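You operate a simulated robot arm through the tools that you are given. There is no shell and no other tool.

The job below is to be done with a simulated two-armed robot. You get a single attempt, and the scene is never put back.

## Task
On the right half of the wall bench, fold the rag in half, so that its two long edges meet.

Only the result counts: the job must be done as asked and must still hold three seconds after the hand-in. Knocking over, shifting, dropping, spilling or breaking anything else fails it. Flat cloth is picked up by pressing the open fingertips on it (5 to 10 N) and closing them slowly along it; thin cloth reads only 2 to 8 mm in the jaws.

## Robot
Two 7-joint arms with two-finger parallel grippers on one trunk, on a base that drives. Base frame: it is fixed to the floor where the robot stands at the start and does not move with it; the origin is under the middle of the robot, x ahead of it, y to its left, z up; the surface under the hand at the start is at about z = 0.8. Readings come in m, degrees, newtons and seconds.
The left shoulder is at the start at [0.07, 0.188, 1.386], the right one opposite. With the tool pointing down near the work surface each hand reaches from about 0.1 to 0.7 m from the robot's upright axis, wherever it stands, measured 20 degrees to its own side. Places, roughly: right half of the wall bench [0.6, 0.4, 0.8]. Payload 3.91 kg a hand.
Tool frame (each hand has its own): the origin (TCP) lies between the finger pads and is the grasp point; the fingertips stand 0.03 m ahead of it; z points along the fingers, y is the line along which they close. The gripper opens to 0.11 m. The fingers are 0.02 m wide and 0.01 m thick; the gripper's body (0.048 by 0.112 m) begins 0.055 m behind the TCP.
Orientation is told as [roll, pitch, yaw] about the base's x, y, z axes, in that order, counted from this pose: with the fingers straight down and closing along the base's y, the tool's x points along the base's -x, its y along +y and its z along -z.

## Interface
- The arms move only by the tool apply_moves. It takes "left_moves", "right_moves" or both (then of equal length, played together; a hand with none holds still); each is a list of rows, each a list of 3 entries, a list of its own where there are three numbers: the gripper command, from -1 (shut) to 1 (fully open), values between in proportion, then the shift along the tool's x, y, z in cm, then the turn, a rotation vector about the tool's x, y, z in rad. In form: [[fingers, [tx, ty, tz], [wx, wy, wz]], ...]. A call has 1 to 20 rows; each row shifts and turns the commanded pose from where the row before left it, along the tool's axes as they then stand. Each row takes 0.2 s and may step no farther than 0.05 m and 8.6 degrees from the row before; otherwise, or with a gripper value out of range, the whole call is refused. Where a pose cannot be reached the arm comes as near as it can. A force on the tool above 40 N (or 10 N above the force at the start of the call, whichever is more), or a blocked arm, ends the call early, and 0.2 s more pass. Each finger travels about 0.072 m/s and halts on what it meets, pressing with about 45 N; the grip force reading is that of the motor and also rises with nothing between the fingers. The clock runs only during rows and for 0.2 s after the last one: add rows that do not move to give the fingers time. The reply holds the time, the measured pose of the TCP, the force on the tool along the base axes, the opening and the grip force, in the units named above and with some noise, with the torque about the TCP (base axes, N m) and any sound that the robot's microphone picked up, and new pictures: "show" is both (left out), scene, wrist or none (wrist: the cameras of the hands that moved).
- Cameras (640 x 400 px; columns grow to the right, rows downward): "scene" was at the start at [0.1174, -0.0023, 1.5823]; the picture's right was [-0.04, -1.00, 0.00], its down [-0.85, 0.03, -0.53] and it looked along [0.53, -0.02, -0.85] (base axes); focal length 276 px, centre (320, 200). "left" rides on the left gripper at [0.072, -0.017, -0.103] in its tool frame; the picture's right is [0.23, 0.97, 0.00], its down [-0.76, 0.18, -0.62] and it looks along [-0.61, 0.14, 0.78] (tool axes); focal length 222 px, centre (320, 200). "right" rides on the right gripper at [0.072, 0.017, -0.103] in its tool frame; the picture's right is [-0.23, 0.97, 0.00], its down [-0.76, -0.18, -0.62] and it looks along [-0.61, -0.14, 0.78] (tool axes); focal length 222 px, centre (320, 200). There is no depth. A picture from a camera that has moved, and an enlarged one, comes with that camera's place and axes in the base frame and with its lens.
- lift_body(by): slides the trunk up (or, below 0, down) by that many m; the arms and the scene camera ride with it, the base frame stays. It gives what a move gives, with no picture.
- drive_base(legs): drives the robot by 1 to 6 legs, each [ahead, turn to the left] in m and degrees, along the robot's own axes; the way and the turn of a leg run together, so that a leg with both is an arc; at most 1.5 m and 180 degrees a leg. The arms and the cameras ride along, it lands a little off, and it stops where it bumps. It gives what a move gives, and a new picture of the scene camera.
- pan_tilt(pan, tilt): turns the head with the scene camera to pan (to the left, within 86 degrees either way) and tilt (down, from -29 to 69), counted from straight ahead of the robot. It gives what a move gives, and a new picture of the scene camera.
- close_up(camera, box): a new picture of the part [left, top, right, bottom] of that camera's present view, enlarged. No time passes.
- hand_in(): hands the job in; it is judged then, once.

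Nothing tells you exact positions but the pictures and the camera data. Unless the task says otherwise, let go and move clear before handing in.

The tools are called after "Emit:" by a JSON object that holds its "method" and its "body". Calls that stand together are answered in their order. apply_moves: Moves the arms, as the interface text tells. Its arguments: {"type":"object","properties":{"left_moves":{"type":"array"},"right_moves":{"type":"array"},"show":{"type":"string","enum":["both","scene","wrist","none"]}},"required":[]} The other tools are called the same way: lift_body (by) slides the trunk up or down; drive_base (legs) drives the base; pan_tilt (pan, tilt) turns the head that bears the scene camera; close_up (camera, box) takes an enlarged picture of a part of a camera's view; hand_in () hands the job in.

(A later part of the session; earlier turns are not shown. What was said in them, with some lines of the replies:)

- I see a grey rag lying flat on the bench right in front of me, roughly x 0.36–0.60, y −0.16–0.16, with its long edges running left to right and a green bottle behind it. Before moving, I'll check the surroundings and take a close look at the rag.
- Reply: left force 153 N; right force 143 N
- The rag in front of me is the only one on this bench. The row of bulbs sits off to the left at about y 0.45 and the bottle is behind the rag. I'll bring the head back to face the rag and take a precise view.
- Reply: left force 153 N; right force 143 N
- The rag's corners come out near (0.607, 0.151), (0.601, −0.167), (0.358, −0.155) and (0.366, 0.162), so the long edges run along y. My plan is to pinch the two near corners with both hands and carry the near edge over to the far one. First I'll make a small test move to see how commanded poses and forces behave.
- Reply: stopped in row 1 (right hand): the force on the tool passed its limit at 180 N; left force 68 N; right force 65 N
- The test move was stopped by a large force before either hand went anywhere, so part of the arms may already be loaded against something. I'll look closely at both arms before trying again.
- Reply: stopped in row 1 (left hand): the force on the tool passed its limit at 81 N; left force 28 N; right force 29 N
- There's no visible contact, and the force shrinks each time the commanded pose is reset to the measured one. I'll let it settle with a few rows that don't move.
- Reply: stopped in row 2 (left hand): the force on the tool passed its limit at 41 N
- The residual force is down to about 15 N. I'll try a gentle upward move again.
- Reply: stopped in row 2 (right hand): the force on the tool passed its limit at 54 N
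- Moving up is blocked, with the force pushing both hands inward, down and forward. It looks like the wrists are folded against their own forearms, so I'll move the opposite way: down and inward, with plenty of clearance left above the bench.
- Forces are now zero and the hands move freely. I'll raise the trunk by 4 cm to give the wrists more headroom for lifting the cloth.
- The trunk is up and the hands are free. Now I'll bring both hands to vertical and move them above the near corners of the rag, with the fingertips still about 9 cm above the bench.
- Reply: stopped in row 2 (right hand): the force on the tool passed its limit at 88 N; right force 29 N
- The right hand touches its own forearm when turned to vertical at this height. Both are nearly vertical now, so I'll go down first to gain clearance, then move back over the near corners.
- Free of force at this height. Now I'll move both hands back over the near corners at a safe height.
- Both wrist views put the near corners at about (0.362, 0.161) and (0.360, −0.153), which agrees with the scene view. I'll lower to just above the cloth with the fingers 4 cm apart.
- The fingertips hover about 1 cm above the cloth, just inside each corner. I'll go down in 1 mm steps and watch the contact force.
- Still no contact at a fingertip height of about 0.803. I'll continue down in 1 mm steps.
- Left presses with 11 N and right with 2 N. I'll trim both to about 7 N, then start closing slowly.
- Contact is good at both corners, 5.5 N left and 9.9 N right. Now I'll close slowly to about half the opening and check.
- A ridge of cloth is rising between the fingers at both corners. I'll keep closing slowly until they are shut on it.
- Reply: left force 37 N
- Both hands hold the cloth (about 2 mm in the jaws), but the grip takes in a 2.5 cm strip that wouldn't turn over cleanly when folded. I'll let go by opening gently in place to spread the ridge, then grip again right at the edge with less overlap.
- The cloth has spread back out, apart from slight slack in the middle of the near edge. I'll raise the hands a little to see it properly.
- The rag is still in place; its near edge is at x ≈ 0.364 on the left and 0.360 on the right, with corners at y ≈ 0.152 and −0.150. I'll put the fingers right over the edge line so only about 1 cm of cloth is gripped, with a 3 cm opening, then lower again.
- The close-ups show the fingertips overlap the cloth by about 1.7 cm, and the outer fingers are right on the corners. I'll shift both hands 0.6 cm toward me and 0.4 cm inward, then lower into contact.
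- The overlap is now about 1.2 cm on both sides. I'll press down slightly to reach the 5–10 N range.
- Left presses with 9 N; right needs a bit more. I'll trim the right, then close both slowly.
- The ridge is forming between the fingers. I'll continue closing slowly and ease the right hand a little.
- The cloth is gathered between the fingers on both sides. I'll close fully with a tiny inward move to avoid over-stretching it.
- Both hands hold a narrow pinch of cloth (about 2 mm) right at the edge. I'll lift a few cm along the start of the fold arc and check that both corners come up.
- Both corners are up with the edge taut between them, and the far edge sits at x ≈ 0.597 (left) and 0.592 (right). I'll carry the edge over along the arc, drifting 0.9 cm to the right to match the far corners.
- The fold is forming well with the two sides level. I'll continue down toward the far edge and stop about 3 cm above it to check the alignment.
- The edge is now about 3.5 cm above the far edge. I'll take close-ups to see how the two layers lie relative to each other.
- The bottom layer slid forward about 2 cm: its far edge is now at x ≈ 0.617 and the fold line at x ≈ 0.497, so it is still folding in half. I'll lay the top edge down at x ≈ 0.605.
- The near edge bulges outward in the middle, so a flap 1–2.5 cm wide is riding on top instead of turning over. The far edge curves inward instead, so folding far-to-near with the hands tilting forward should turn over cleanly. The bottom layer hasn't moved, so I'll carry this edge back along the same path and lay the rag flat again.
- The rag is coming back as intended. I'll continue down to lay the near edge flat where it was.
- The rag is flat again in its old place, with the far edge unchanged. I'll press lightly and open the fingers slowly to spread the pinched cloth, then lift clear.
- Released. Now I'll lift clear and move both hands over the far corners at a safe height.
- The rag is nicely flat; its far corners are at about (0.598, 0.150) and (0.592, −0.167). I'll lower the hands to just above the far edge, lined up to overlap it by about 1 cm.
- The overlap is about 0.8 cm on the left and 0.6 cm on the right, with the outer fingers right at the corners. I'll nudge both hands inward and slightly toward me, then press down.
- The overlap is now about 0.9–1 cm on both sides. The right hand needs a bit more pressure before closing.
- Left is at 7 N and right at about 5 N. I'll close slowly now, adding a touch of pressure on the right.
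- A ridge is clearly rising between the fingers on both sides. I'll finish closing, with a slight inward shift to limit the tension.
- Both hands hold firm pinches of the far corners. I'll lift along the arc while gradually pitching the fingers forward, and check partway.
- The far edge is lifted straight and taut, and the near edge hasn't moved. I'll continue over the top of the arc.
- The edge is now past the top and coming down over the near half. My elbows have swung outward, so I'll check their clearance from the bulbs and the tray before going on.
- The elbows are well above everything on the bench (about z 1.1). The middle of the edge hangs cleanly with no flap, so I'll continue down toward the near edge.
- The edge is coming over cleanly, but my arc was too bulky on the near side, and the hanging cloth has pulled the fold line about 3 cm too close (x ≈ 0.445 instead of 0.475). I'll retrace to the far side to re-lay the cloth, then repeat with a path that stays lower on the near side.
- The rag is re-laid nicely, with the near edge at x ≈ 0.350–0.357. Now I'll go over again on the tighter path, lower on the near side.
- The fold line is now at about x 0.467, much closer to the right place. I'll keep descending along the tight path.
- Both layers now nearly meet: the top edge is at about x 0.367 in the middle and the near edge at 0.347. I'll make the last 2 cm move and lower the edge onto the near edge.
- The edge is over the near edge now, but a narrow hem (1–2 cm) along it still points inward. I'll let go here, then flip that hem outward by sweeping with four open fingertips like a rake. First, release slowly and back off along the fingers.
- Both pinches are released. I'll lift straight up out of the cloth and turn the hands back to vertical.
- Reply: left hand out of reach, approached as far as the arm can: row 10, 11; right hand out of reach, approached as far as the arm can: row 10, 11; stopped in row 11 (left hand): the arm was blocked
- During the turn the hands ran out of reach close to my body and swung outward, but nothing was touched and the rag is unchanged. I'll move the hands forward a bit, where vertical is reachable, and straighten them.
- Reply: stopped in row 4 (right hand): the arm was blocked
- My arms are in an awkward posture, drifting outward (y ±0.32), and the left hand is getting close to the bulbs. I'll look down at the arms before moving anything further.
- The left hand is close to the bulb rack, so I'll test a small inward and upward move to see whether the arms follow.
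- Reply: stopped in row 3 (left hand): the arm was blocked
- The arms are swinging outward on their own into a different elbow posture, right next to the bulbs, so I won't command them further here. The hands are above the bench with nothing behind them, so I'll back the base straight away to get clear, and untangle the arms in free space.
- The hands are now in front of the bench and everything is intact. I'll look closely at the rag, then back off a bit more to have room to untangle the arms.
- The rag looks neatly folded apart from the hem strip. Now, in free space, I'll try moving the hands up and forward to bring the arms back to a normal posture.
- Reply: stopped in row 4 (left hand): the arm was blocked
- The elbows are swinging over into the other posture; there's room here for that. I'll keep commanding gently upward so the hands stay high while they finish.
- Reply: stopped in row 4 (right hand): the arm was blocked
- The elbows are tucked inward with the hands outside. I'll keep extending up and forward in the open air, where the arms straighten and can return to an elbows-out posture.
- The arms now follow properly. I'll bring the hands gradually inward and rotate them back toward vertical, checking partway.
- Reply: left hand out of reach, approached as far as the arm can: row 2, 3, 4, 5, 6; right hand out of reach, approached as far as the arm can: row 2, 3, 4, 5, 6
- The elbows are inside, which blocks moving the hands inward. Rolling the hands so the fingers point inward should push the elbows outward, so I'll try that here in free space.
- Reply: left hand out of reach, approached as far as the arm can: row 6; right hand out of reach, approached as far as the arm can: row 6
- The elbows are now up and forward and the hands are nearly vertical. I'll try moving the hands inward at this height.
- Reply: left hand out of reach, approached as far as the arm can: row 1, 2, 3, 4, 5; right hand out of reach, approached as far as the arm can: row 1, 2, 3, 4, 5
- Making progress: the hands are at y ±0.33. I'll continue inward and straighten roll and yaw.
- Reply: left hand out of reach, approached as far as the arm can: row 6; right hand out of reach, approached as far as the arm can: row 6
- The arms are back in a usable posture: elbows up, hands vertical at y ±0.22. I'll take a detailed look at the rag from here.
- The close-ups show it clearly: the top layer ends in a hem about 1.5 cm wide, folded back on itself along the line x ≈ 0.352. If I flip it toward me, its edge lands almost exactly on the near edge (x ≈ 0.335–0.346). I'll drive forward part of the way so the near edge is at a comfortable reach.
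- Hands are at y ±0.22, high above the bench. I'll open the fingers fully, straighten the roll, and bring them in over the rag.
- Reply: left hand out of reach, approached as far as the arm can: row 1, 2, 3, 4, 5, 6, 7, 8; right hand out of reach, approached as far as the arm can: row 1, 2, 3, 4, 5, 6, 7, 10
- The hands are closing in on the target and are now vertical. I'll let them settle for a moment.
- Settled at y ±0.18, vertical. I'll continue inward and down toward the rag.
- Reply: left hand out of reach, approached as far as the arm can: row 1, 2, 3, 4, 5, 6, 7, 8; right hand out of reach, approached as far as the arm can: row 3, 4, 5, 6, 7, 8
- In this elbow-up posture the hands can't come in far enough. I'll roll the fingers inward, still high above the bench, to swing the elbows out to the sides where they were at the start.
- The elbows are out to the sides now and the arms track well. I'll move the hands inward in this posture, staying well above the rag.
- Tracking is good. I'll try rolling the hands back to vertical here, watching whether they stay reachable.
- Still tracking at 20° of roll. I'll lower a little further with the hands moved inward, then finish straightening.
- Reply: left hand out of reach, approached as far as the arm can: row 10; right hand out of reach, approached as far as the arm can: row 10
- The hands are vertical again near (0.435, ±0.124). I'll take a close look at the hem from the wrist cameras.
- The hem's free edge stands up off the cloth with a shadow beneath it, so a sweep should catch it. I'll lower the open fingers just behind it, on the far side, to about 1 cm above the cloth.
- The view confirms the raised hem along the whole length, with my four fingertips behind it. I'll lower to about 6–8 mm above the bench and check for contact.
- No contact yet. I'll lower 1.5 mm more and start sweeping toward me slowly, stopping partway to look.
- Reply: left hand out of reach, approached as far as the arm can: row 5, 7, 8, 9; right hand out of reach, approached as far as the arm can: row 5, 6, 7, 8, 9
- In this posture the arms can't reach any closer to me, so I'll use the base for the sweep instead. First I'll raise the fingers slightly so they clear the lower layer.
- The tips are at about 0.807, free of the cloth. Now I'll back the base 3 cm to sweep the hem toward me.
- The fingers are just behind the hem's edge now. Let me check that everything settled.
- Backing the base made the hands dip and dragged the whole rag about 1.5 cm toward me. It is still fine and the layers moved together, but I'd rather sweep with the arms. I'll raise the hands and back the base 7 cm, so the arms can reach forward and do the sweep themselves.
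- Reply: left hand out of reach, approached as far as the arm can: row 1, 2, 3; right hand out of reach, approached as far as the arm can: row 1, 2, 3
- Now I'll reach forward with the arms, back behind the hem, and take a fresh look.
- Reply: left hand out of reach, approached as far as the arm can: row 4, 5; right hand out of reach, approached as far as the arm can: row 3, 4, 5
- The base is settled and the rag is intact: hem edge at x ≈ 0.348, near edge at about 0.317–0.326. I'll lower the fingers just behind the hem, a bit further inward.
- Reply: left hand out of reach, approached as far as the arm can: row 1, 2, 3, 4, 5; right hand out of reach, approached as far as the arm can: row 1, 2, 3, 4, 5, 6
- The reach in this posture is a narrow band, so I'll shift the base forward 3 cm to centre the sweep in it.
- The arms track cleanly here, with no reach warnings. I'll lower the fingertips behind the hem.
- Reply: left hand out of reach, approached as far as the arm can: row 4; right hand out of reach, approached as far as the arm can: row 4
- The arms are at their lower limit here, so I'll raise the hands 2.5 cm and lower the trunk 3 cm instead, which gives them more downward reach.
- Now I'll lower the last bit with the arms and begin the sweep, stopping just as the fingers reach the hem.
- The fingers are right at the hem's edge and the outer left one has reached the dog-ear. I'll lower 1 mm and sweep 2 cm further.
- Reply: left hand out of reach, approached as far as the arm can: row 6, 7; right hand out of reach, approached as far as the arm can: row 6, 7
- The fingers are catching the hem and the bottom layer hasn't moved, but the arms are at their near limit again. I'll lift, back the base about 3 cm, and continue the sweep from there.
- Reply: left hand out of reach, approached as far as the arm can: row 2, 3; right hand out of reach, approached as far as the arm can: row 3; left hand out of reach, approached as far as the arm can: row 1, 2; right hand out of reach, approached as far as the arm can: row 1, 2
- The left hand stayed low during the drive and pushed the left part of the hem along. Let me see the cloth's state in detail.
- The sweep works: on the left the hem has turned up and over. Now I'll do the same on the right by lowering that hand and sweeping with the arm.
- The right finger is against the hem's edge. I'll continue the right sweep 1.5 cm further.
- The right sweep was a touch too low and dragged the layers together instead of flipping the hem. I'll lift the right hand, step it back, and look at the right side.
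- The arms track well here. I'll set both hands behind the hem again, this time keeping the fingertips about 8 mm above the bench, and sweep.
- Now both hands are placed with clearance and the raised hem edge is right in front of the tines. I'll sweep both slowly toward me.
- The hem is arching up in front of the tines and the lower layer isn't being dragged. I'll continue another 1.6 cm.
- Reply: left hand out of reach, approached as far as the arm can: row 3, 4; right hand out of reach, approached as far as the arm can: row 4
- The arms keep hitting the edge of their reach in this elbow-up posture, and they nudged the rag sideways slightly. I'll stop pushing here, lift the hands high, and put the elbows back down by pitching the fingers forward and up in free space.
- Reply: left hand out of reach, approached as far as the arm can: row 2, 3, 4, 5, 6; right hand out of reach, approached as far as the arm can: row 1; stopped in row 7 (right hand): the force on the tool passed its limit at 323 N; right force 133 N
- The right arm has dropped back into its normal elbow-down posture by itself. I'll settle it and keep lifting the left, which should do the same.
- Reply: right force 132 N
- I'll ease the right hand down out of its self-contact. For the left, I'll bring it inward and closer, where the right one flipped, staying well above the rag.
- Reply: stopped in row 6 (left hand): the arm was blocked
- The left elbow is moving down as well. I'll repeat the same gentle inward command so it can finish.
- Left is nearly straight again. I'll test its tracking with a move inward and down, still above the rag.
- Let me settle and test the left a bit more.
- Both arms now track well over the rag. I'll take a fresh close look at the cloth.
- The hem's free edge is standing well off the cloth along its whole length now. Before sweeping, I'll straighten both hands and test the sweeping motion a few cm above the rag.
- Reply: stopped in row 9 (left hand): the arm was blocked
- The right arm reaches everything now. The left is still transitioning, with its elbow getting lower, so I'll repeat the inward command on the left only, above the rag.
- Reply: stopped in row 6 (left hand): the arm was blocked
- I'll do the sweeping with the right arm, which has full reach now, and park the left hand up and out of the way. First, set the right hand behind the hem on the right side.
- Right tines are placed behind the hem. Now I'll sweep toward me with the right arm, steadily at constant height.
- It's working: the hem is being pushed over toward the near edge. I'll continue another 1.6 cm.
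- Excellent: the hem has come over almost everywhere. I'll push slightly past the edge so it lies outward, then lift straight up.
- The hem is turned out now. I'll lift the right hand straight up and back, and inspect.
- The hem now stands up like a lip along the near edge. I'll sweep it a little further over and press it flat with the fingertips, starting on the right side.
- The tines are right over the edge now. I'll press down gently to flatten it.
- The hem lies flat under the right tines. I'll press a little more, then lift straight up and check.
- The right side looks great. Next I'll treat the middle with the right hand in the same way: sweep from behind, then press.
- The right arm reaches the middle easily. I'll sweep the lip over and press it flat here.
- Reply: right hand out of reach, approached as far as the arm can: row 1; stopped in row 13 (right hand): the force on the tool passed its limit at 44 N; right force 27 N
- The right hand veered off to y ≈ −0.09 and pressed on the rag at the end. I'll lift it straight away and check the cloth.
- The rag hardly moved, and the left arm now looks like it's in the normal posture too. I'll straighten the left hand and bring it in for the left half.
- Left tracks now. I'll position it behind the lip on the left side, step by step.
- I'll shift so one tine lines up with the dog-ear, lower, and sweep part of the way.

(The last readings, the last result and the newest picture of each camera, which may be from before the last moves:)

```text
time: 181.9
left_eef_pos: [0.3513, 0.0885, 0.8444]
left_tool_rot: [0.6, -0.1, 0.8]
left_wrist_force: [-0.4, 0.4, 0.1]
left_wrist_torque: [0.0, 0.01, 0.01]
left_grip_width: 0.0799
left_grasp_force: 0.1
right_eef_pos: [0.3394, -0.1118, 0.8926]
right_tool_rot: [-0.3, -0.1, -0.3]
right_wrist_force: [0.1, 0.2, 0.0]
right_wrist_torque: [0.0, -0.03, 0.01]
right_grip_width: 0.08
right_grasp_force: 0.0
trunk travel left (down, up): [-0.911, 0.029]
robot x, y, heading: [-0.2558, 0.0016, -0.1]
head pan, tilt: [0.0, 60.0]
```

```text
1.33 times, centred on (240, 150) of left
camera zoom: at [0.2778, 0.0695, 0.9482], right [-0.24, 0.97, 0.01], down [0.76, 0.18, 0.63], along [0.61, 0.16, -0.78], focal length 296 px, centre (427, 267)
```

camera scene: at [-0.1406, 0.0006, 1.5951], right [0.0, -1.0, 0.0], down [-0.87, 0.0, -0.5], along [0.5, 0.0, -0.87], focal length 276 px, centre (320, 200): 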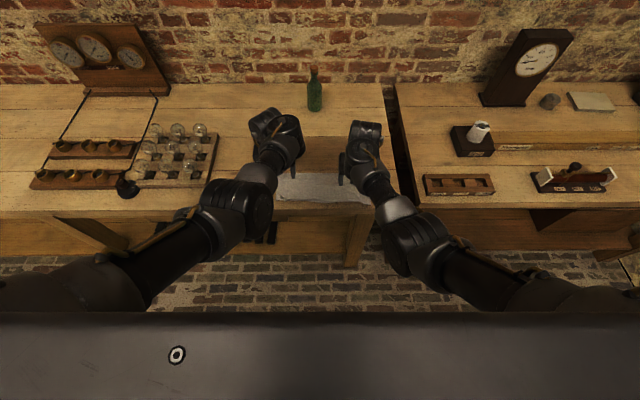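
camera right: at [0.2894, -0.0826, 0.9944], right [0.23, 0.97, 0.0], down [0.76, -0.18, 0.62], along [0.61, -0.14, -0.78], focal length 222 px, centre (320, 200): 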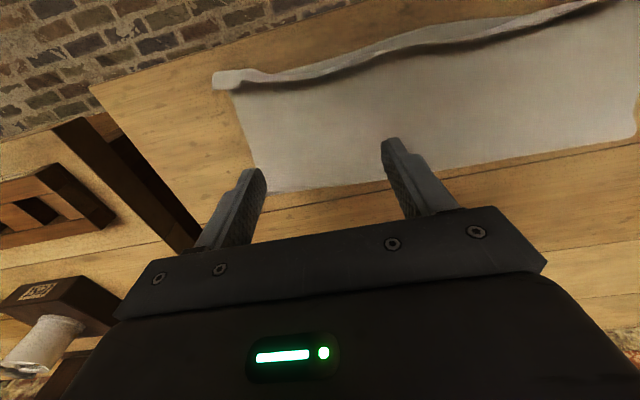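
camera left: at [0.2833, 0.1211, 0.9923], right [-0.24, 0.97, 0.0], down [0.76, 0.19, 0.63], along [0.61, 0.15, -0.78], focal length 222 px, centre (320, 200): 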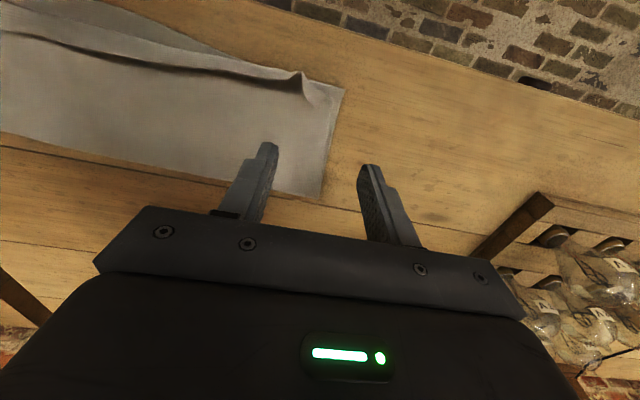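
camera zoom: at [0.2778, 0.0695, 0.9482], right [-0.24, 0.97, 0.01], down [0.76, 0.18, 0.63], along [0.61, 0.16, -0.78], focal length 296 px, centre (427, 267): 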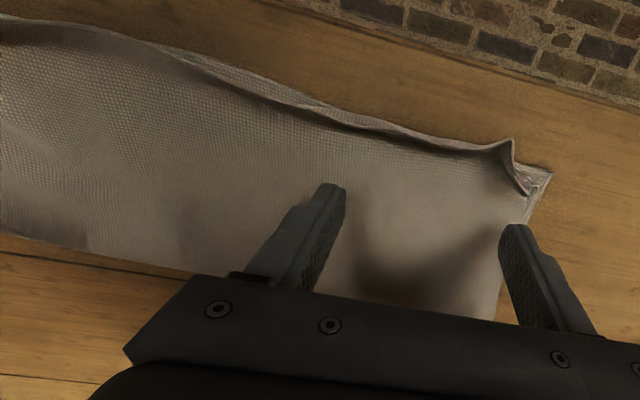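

The left arm nears its limit here, so I'll use the base for this short sweep. The left tips are about 12 mm above the bench, so even with the dip they'll clear the cloth body, and the right hand is high.

Emit:
{"method": "drive_base", "body": {"legs": [[-0.045, 0]]}}

Emit:
{"method": "apply_moves", "body": {"left_moves": [[0.4545, [0, 0, 0], [0, 0, 0]], [0.4545, [0, 0, 0], [0, 0, 0]]], "show": "none"}}

Emit:
{"method": "close_up", "body": {"camera": "left", "box": [0, 0, 480, 300]}}

```text
time: 182.8
left_eef_pos: [0.3096, 0.0884, 0.8393]
left_tool_rot: [0.6, 0.4, 0.7]
left_wrist_force: [1.8, 0.6, -0.1]
left_wrist_torque: [0.03, 0.07, 0.02]
left_grip_width: 0.08
left_grasp_force: 0.1
right_eef_pos: [0.2994, -0.1112, 0.8887]
right_tool_rot: [-0.2, 0.2, -0.3]
right_wrist_force: [0.5, 0.3, -0.2]
right_wrist_torque: [0.02, 0.04, 0.02]
right_grip_width: 0.0802
right_grasp_force: 0.1
trunk travel left (down, up): [-0.911, 0.029]
robot x, y, heading: [-0.3003, 0.0014, -0.2]
head pan, tilt: [0.0, 60.0]
camera scene: at [-0.1765, 0.0005, 1.5943], right [0.0, -1.0, 0.0], down [-0.87, 0.0, -0.5], along [0.5, 0.0, -0.87], focal length 276 px, centre (320, 200)
```

scene: 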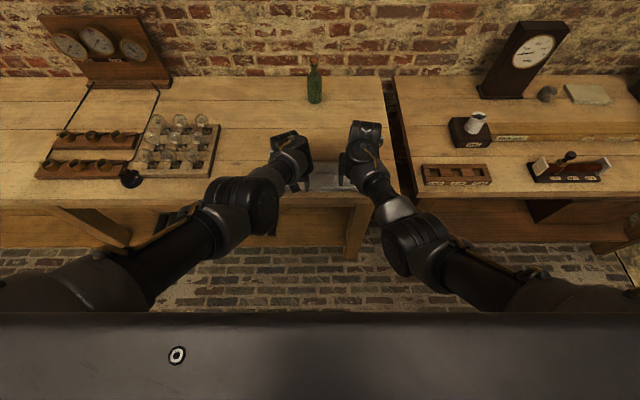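

```text
time: 183.4
left_eef_pos: [0.3061, 0.0908, 0.8425]
left_tool_rot: [0.7, 0.0, 0.8]
left_wrist_force: [1.3, -0.8, 0.8]
left_wrist_torque: [0.03, 0.05, -0.03]
left_grip_width: 0.0802
left_grasp_force: 0.0
right_eef_pos: [0.2974, -0.1114, 0.8924]
right_tool_rot: [-0.3, -0.2, -0.3]
right_wrist_force: [0.3, -0.5, -0.8]
right_wrist_torque: [0.0, 0.01, 0.02]
right_grip_width: 0.0803
right_grasp_force: 0.1
trunk travel left (down, up): [-0.911, 0.029]
robot x, y, heading: [-0.2963, 0.002, 0.1]
head pan, tilt: [0.0, 60.0]
```

```text
1.33 times, centred on (240, 150) of left
camera zoom: at [0.2342, 0.072, 0.9453], right [-0.24, 0.97, 0.01], down [0.76, 0.18, 0.62], along [0.6, 0.16, -0.78], focal length 296 px, centre (427, 267)
```

zoom: 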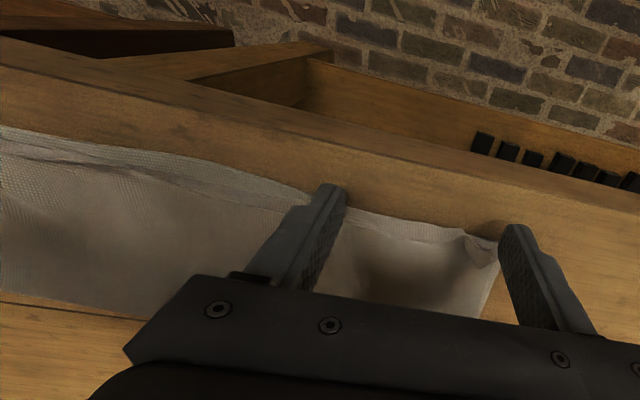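

The lip on the left has gone over. I'll press it down gently here.

Emit:
{"method": "apply_moves", "body": {"left_moves": [[0.4545, [0, 0, 0.3], [0, 0, 0]], [0.4545, [0, 0, 0.3], [0, 0, 0]], [0.4545, [0, 0, 0.2], [0, 0, 0]], [0.4545, [0, 0, 0], [0, 0, 0]]], "show": "none"}}

Emit:
{"method": "close_up", "body": {"camera": "left", "box": [0, 0, 480, 300]}}

```text
time: 184.4
left_eef_pos: [0.3047, 0.0883, 0.8338]
left_tool_rot: [0.6, 0.1, 0.6]
left_wrist_force: [-0.4, 0.3, -0.7]
left_wrist_torque: [-0.01, -0.03, -0.04]
left_grip_width: 0.0796
left_grasp_force: 0.0
right_eef_pos: [0.2952, -0.1105, 0.8933]
right_tool_rot: [-0.2, -0.1, -0.3]
right_wrist_force: [-0.8, -0.6, -0.4]
right_wrist_torque: [0.03, 0.01, 0.0]
right_grip_width: 0.0801
right_grasp_force: 0.0
trunk travel left (down, up): [-0.911, 0.029]
robot x, y, heading: [-0.3001, -0.004, -0.1]
head pan, tilt: [0.0, 60.0]
```

```text
1.33 times, centred on (240, 150) of left
camera zoom: at [0.2321, 0.0699, 0.9381], right [-0.24, 0.97, 0.01], down [0.76, 0.18, 0.62], along [0.6, 0.16, -0.78], focal length 296 px, centre (427, 267)
```

zoom: 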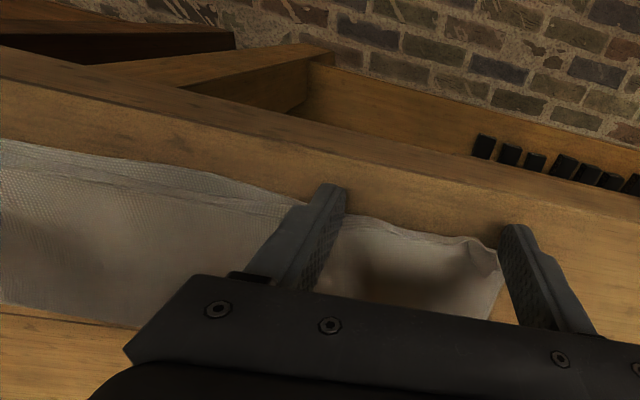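

Now I'll raise the left hand straight up, move it back over the rag, and inspect everything.

Emit:
{"method": "apply_moves", "body": {"left_moves": [[0.4545, [0, 0, -0.5], [0, 0, 0]], [0.4545, [0, 0, -1.5], [0, 0, 0]], [0.4545, [0, 0, -2], [0, 0, 0]], [0.4545, [-1, 0.5, -1], [0, 0, 0]], [0.4545, [-1, 0.5, 0], [0, 0, 0]], [0.4545, [0, 0.5, 0], [0, 0, 0]], [0.4545, [0, 0, 0], [0, 0, 0]]], "right_moves": [[0.4545, [0, 0, 0], [0, 0, 0]], [0.4545, [0, 0, 0], [0, 0, 0]], [0.4545, [0, 0, 0], [0, 0, 0]], [0.4545, [-1, -0.5, -0.5], [0, 0, 0]], [0.4545, [-1, -0.5, 0], [0, 0, 0]], [0.4545, [0, -0.5, 0], [0, 0, 0]], [0.4545, [0, 0, 0], [0, 0, 0]]], "show": "none"}}

Emit:
{"method": "close_up", "body": {"camera": "scene", "box": [265, 145, 385, 205]}}

Emit:
{"method": "close_up", "body": {"camera": "left", "box": [0, 0, 480, 300]}}

Emit:
{"method": "close_up", "body": {"camera": "right", "box": [160, 0, 640, 300]}}

```text
time: 186.0
left_eef_pos: [0.3248, 0.1036, 0.8853]
left_tool_rot: [0.6, 0.1, 0.6]
left_wrist_force: [0.5, 0.5, 0.2]
left_wrist_torque: [0.01, -0.01, 0.0]
left_grip_width: 0.0801
left_grasp_force: 0.1
right_eef_pos: [0.3151, -0.1277, 0.8976]
right_tool_rot: [-0.3, -0.2, -0.4]
right_wrist_force: [-0.8, -0.6, 0.5]
right_wrist_torque: [-0.01, 0.02, -0.02]
right_grip_width: 0.0799
right_grasp_force: 0.0
trunk travel left (down, up): [-0.911, 0.029]
robot x, y, heading: [-0.2998, 0.0004, 0.1]
head pan, tilt: [0.0, 60.0]
```

```text
5.33 times, centred on (325, 175) of scene
camera zoom: at [-0.1852, 0.0003, 1.5951], right [0.0, -1.0, 0.0], down [-0.87, 0.0, -0.5], along [0.5, 0.0, -0.87], focal length 1472 px, centre (293, 333)
```

zoom: 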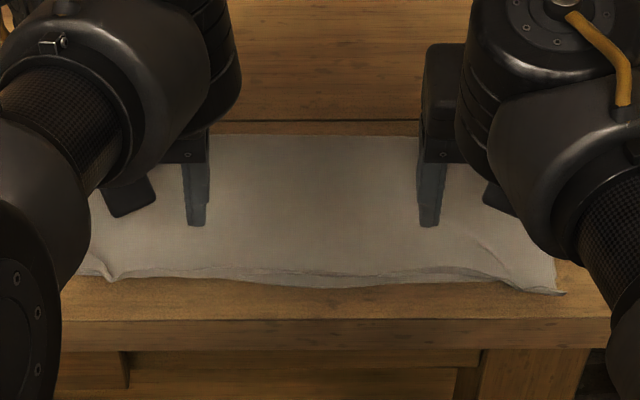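

```text
1.33 times, centred on (240, 150) of left
camera zoom: at [0.2516, 0.0846, 0.9883], right [-0.24, 0.97, 0.01], down [0.76, 0.18, 0.62], along [0.6, 0.16, -0.78], focal length 296 px, centre (427, 267)
```

zoom: 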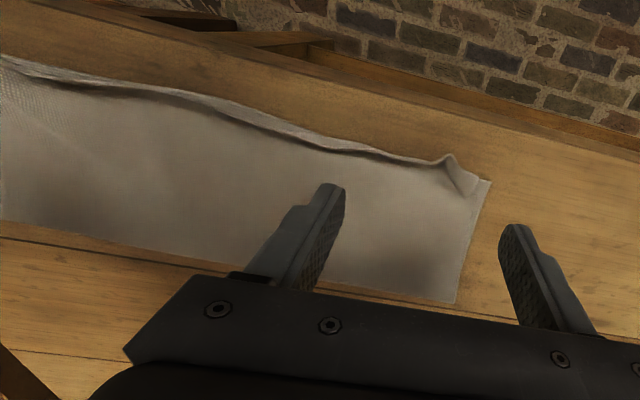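

```text
1.33 times, centred on (400, 150) of right
camera zoom: at [0.2419, -0.1087, 1.0025], right [0.23, 0.97, 0.0], down [0.76, -0.18, 0.63], along [0.61, -0.15, -0.78], focal length 296 px, centre (213, 267)
```

zoom: 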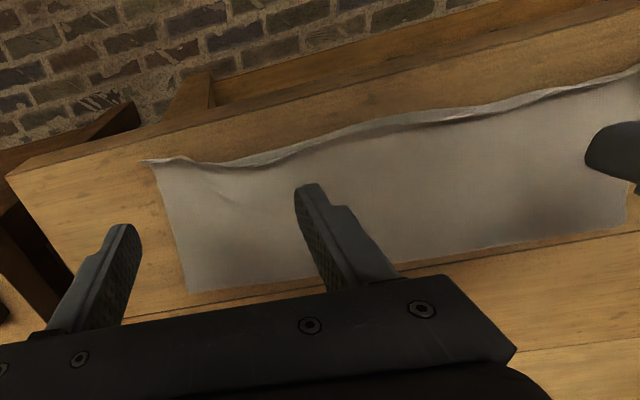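

The edges now nearly coincide along the whole length. I'll move both hands aside and up for an unobstructed look.

Emit:
{"method": "apply_moves", "body": {"left_moves": [[0, [0, 1.2, -0.8], [0, 0, 0]], [0, [0, 1.2, -0.8], [0, 0, 0]], [0, [0, 1.2, -0.8], [0, 0, 0]], [0, [0, 1.2, -0.8], [0, 0, 0]], [0, [0, 1.2, -0.6], [0, 0, 0]], [0, [0, 1.2, 0], [0, 0, 0]], [0, [0, 1.2, 0], [0, 0, 0]], [0, [0, 0, 0], [0, 0, 0]]], "right_moves": [[0, [0, -1.2, -0.8], [0, 0, 0]], [0, [0, -1.2, -0.8], [0, 0, 0]], [0, [0, -1.2, -0.6], [0, 0, 0]], [0, [0, -1.2, 0], [0, 0, 0]], [0, [0, -1.2, 0], [0, 0, 0]], [0, [0, -1.2, 0], [0, 0, 0]], [0, [0, -1.2, 0], [0, 0, 0]], [0, [0, 0, 0], [0, 0, 0]]], "show": "scene"}}

Emit:
{"method": "close_up", "body": {"camera": "scene", "box": [272, 148, 325, 195]}}

Emit:
{"method": "close_up", "body": {"camera": "scene", "box": [318, 148, 371, 195]}}

```text
time: 187.8
left_eef_pos: [0.3239, 0.1882, 0.9236]
left_tool_rot: [0.5, 0.0, 0.7]
left_wrist_force: [0.1, -0.9, 0.0]
left_wrist_torque: [0.01, 0.04, 0.01]
left_grip_width: 0.0549
left_grasp_force: 0.0
right_eef_pos: [0.3148, -0.2116, 0.9201]
right_tool_rot: [-0.2, -0.1, -0.4]
right_wrist_force: [-0.6, 0.8, 1.0]
right_wrist_torque: [0.02, 0.01, 0.01]
right_grip_width: 0.0552
right_grasp_force: 0.0
trunk travel left (down, up): [-0.911, 0.029]
robot x, y, heading: [-0.3007, 0.0007, -0.2]
head pan, tilt: [0.0, 60.0]
camera scene: at [-0.1851, 0.0004, 1.5951], right [0.0, -1.0, 0.0], down [-0.87, 0.0, -0.5], along [0.5, 0.0, -0.87], focal length 276 px, centre (320, 200)
```

scene: 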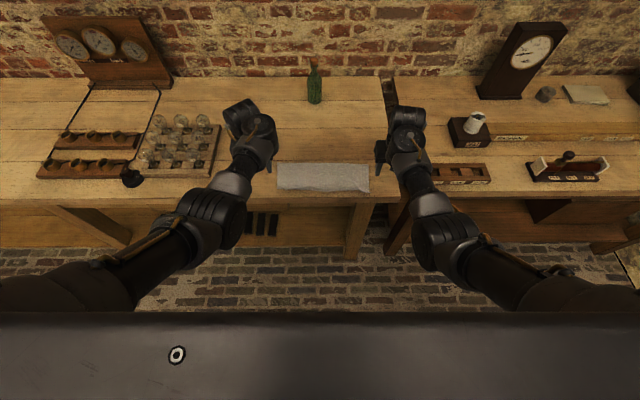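

```text
8.51 times, centred on (298, 172) of scene
camera zoom: at [-0.1851, 0.0004, 1.5951], right [0.0, -1.0, 0.0], down [-0.87, 0.0, -0.5], along [0.5, 0.0, -0.87], focal length 2350 px, centre (503, 443)
```

zoom: 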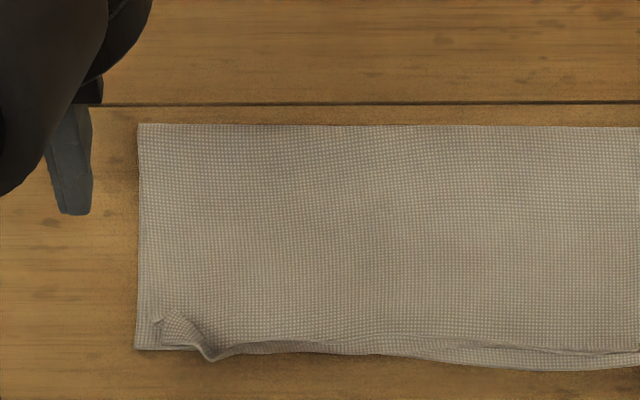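

```text
8.51 times, centred on (344, 172) of scene
camera zoom: at [-0.1851, 0.0004, 1.5951], right [0.0, -1.0, 0.0], down [-0.87, 0.0, -0.5], along [0.5, 0.0, -0.87], focal length 2350 px, centre (112, 443)
```

zoom: 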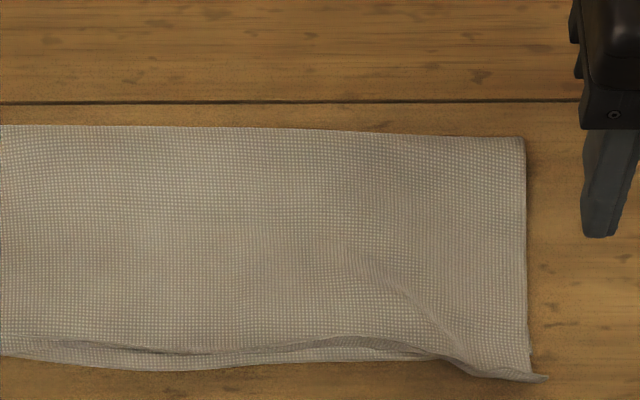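

That is a clean fold: the two long edges meet within about a centimetre along the whole length, with only a small pucker at the left corner. Before finishing, I'll check that nothing else was disturbed.

Emit:
{"method": "close_up", "body": {"camera": "scene", "box": [30, 90, 270, 220]}}

Emit:
{"method": "close_up", "body": {"camera": "scene", "box": [400, 10, 640, 220]}}

Emit:
{"method": "close_up", "body": {"camera": "left", "box": [0, 0, 400, 250]}}

```text
2.67 times, centred on (150, 155) of scene
camera zoom: at [-0.1851, 0.0004, 1.5951], right [0.0, -1.0, 0.0], down [-0.87, 0.0, -0.5], along [0.5, 0.0, -0.87], focal length 736 px, centre (773, 320)
```

zoom: 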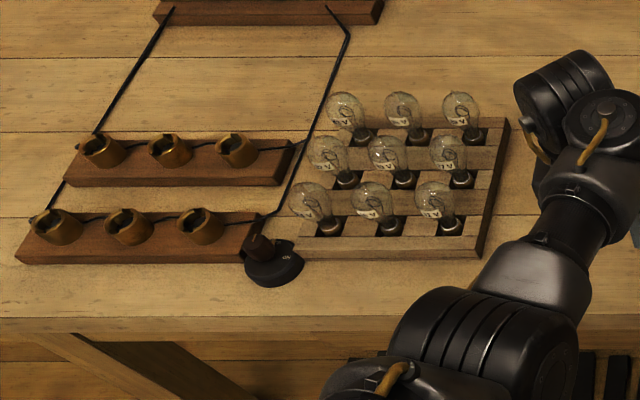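

```text
1.90 times, centred on (520, 115) of scene
camera zoom: at [-0.1851, 0.0004, 1.5951], right [0.0, -1.0, 0.0], down [-0.87, 0.0, -0.5], along [0.5, 0.0, -0.87], focal length 526 px, centre (-61, 362)
```

zoom: 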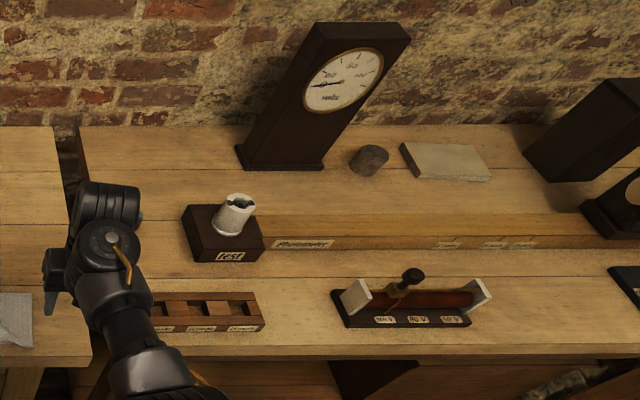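

```text
1.60 times, centred on (200, 125) of left
camera zoom: at [0.2505, 0.1689, 1.0271], right [-0.24, 0.97, 0.01], down [0.76, 0.18, 0.62], along [0.6, 0.16, -0.78], focal length 355 px, centre (512, 320)
```

zoom: 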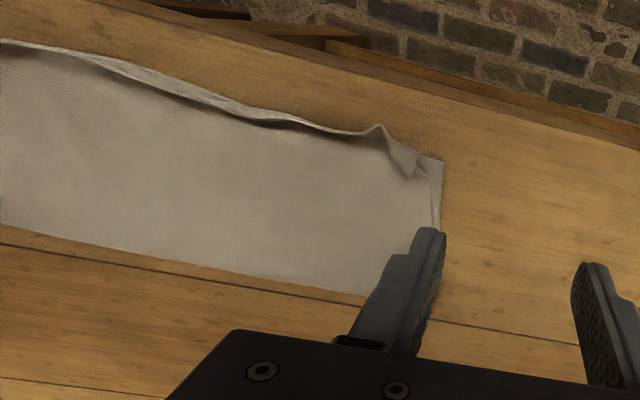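

Everything else is where it was: bulbs, knob, clock, spool, trays and bottle. I'll back off a little to positions I've already driven through so the hands are well clear, and take a last look.

Emit:
{"method": "drive_base", "body": {"legs": [[-0.045, 0]]}}

Emit:
{"method": "apply_moves", "body": {"left_moves": [[0, [0, 0, 0], [0, 0, 0]], [0, [0, 0, 0], [0, 0, 0]], [0, [0, 0, 0], [0, 0, 0]]], "right_moves": [[0, [0, 0, 0], [0, 0, 0]], [0, [0, 0, 0], [0, 0, 0]], [0, [0, 0, 0], [0, 0, 0]]], "show": "none"}}

Emit:
{"method": "close_up", "body": {"camera": "scene", "box": [265, 135, 375, 190]}}

```text
time: 188.7
left_eef_pos: [0.2832, 0.1876, 0.9193]
left_tool_rot: [0.6, 0.4, 0.8]
left_wrist_force: [-0.9, -0.3, -0.5]
left_wrist_torque: [-0.01, 0.01, -0.02]
left_grip_width: 0.0552
left_grasp_force: 0.0
right_eef_pos: [0.277, -0.2101, 0.917]
right_tool_rot: [-0.2, 0.2, -0.3]
right_wrist_force: [1.0, -0.5, 0.5]
right_wrist_torque: [0.03, 0.0, 0.01]
right_grip_width: 0.0552
right_grasp_force: 0.1
trunk travel left (down, up): [-0.911, 0.029]
robot x, y, heading: [-0.3457, 0.0031, -0.3]
head pan, tilt: [0.0, 60.0]
camera scene: at [-0.2201, 0.0005, 1.5943], right [0.0, -1.0, 0.0], down [-0.87, 0.0, -0.49], along [0.49, 0.0, -0.87], focal length 276 px, centre (320, 200)
```

scene: 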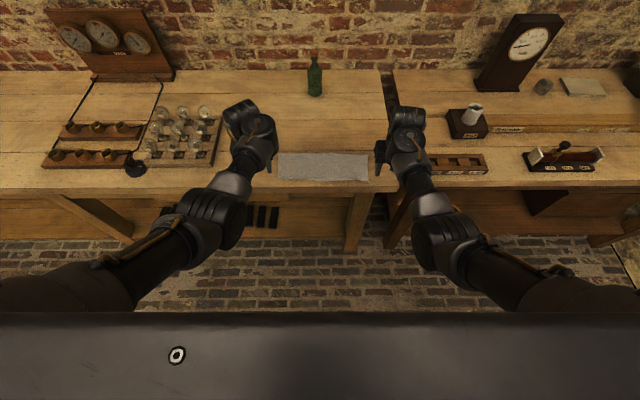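

```text
time: 189.5
left_eef_pos: [0.2773, 0.1889, 0.9248]
left_tool_rot: [0.6, -0.1, 0.7]
left_wrist_force: [-0.5, 0.5, -0.2]
left_wrist_torque: [-0.02, -0.03, 0.03]
left_grip_width: 0.0548
left_grasp_force: 0.1
right_eef_pos: [0.2693, -0.21, 0.9213]
right_tool_rot: [-0.2, -0.3, -0.3]
right_wrist_force: [0.0, -0.3, 0.1]
right_wrist_torque: [0.01, -0.01, -0.01]
right_grip_width: 0.0552
right_grasp_force: 0.1
trunk travel left (down, up): [-0.911, 0.029]
robot x, y, heading: [-0.3396, 0.0013, -0.4]
head pan, tilt: [0.0, 60.0]
```

```text
5.82 times, centred on (320, 162) of scene
camera zoom: at [-0.232, 0.0006, 1.5953], right [0.0, -1.0, 0.0], down [-0.87, 0.0, -0.5], along [0.5, 0.0, -0.87], focal length 1606 px, centre (320, 418)
```

zoom: 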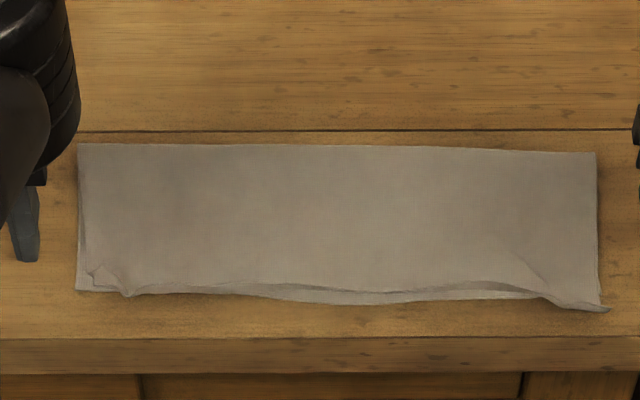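

The rag lies flat, folded in half with its two long edges together. The hands are open and clear, and nothing else on the benches has moved, so I'm handing in.

Emit:
{"method": "hand_in", "body": {}}

```text
The job is handed in.
```

The rag on the right half of the wall bench is folded in half and handed in. Its two long edges meet to within about a centimetre along most of their length.

- **Left corner:** there is a small pucker there, and the top layer's corner sits about 2 cm from the one beneath it.
- **Right corner:** the top layer's corner sticks out about 1 cm past the lower edge.
- **Position:** the rag ended up a few centimetres nearer the front of the bench than where it started. It got dragged while I was turning its edge over.
- **Other objects:** in the close-ups I took before finishing, the bulbs, knob, clock, spool and trays looked undisturbed, and so did the bottle in the wider view. At one point the left arm drifted close to the bulb rack, but I saw no sign that it touched it.

Both hands are empty and clear of the rag.
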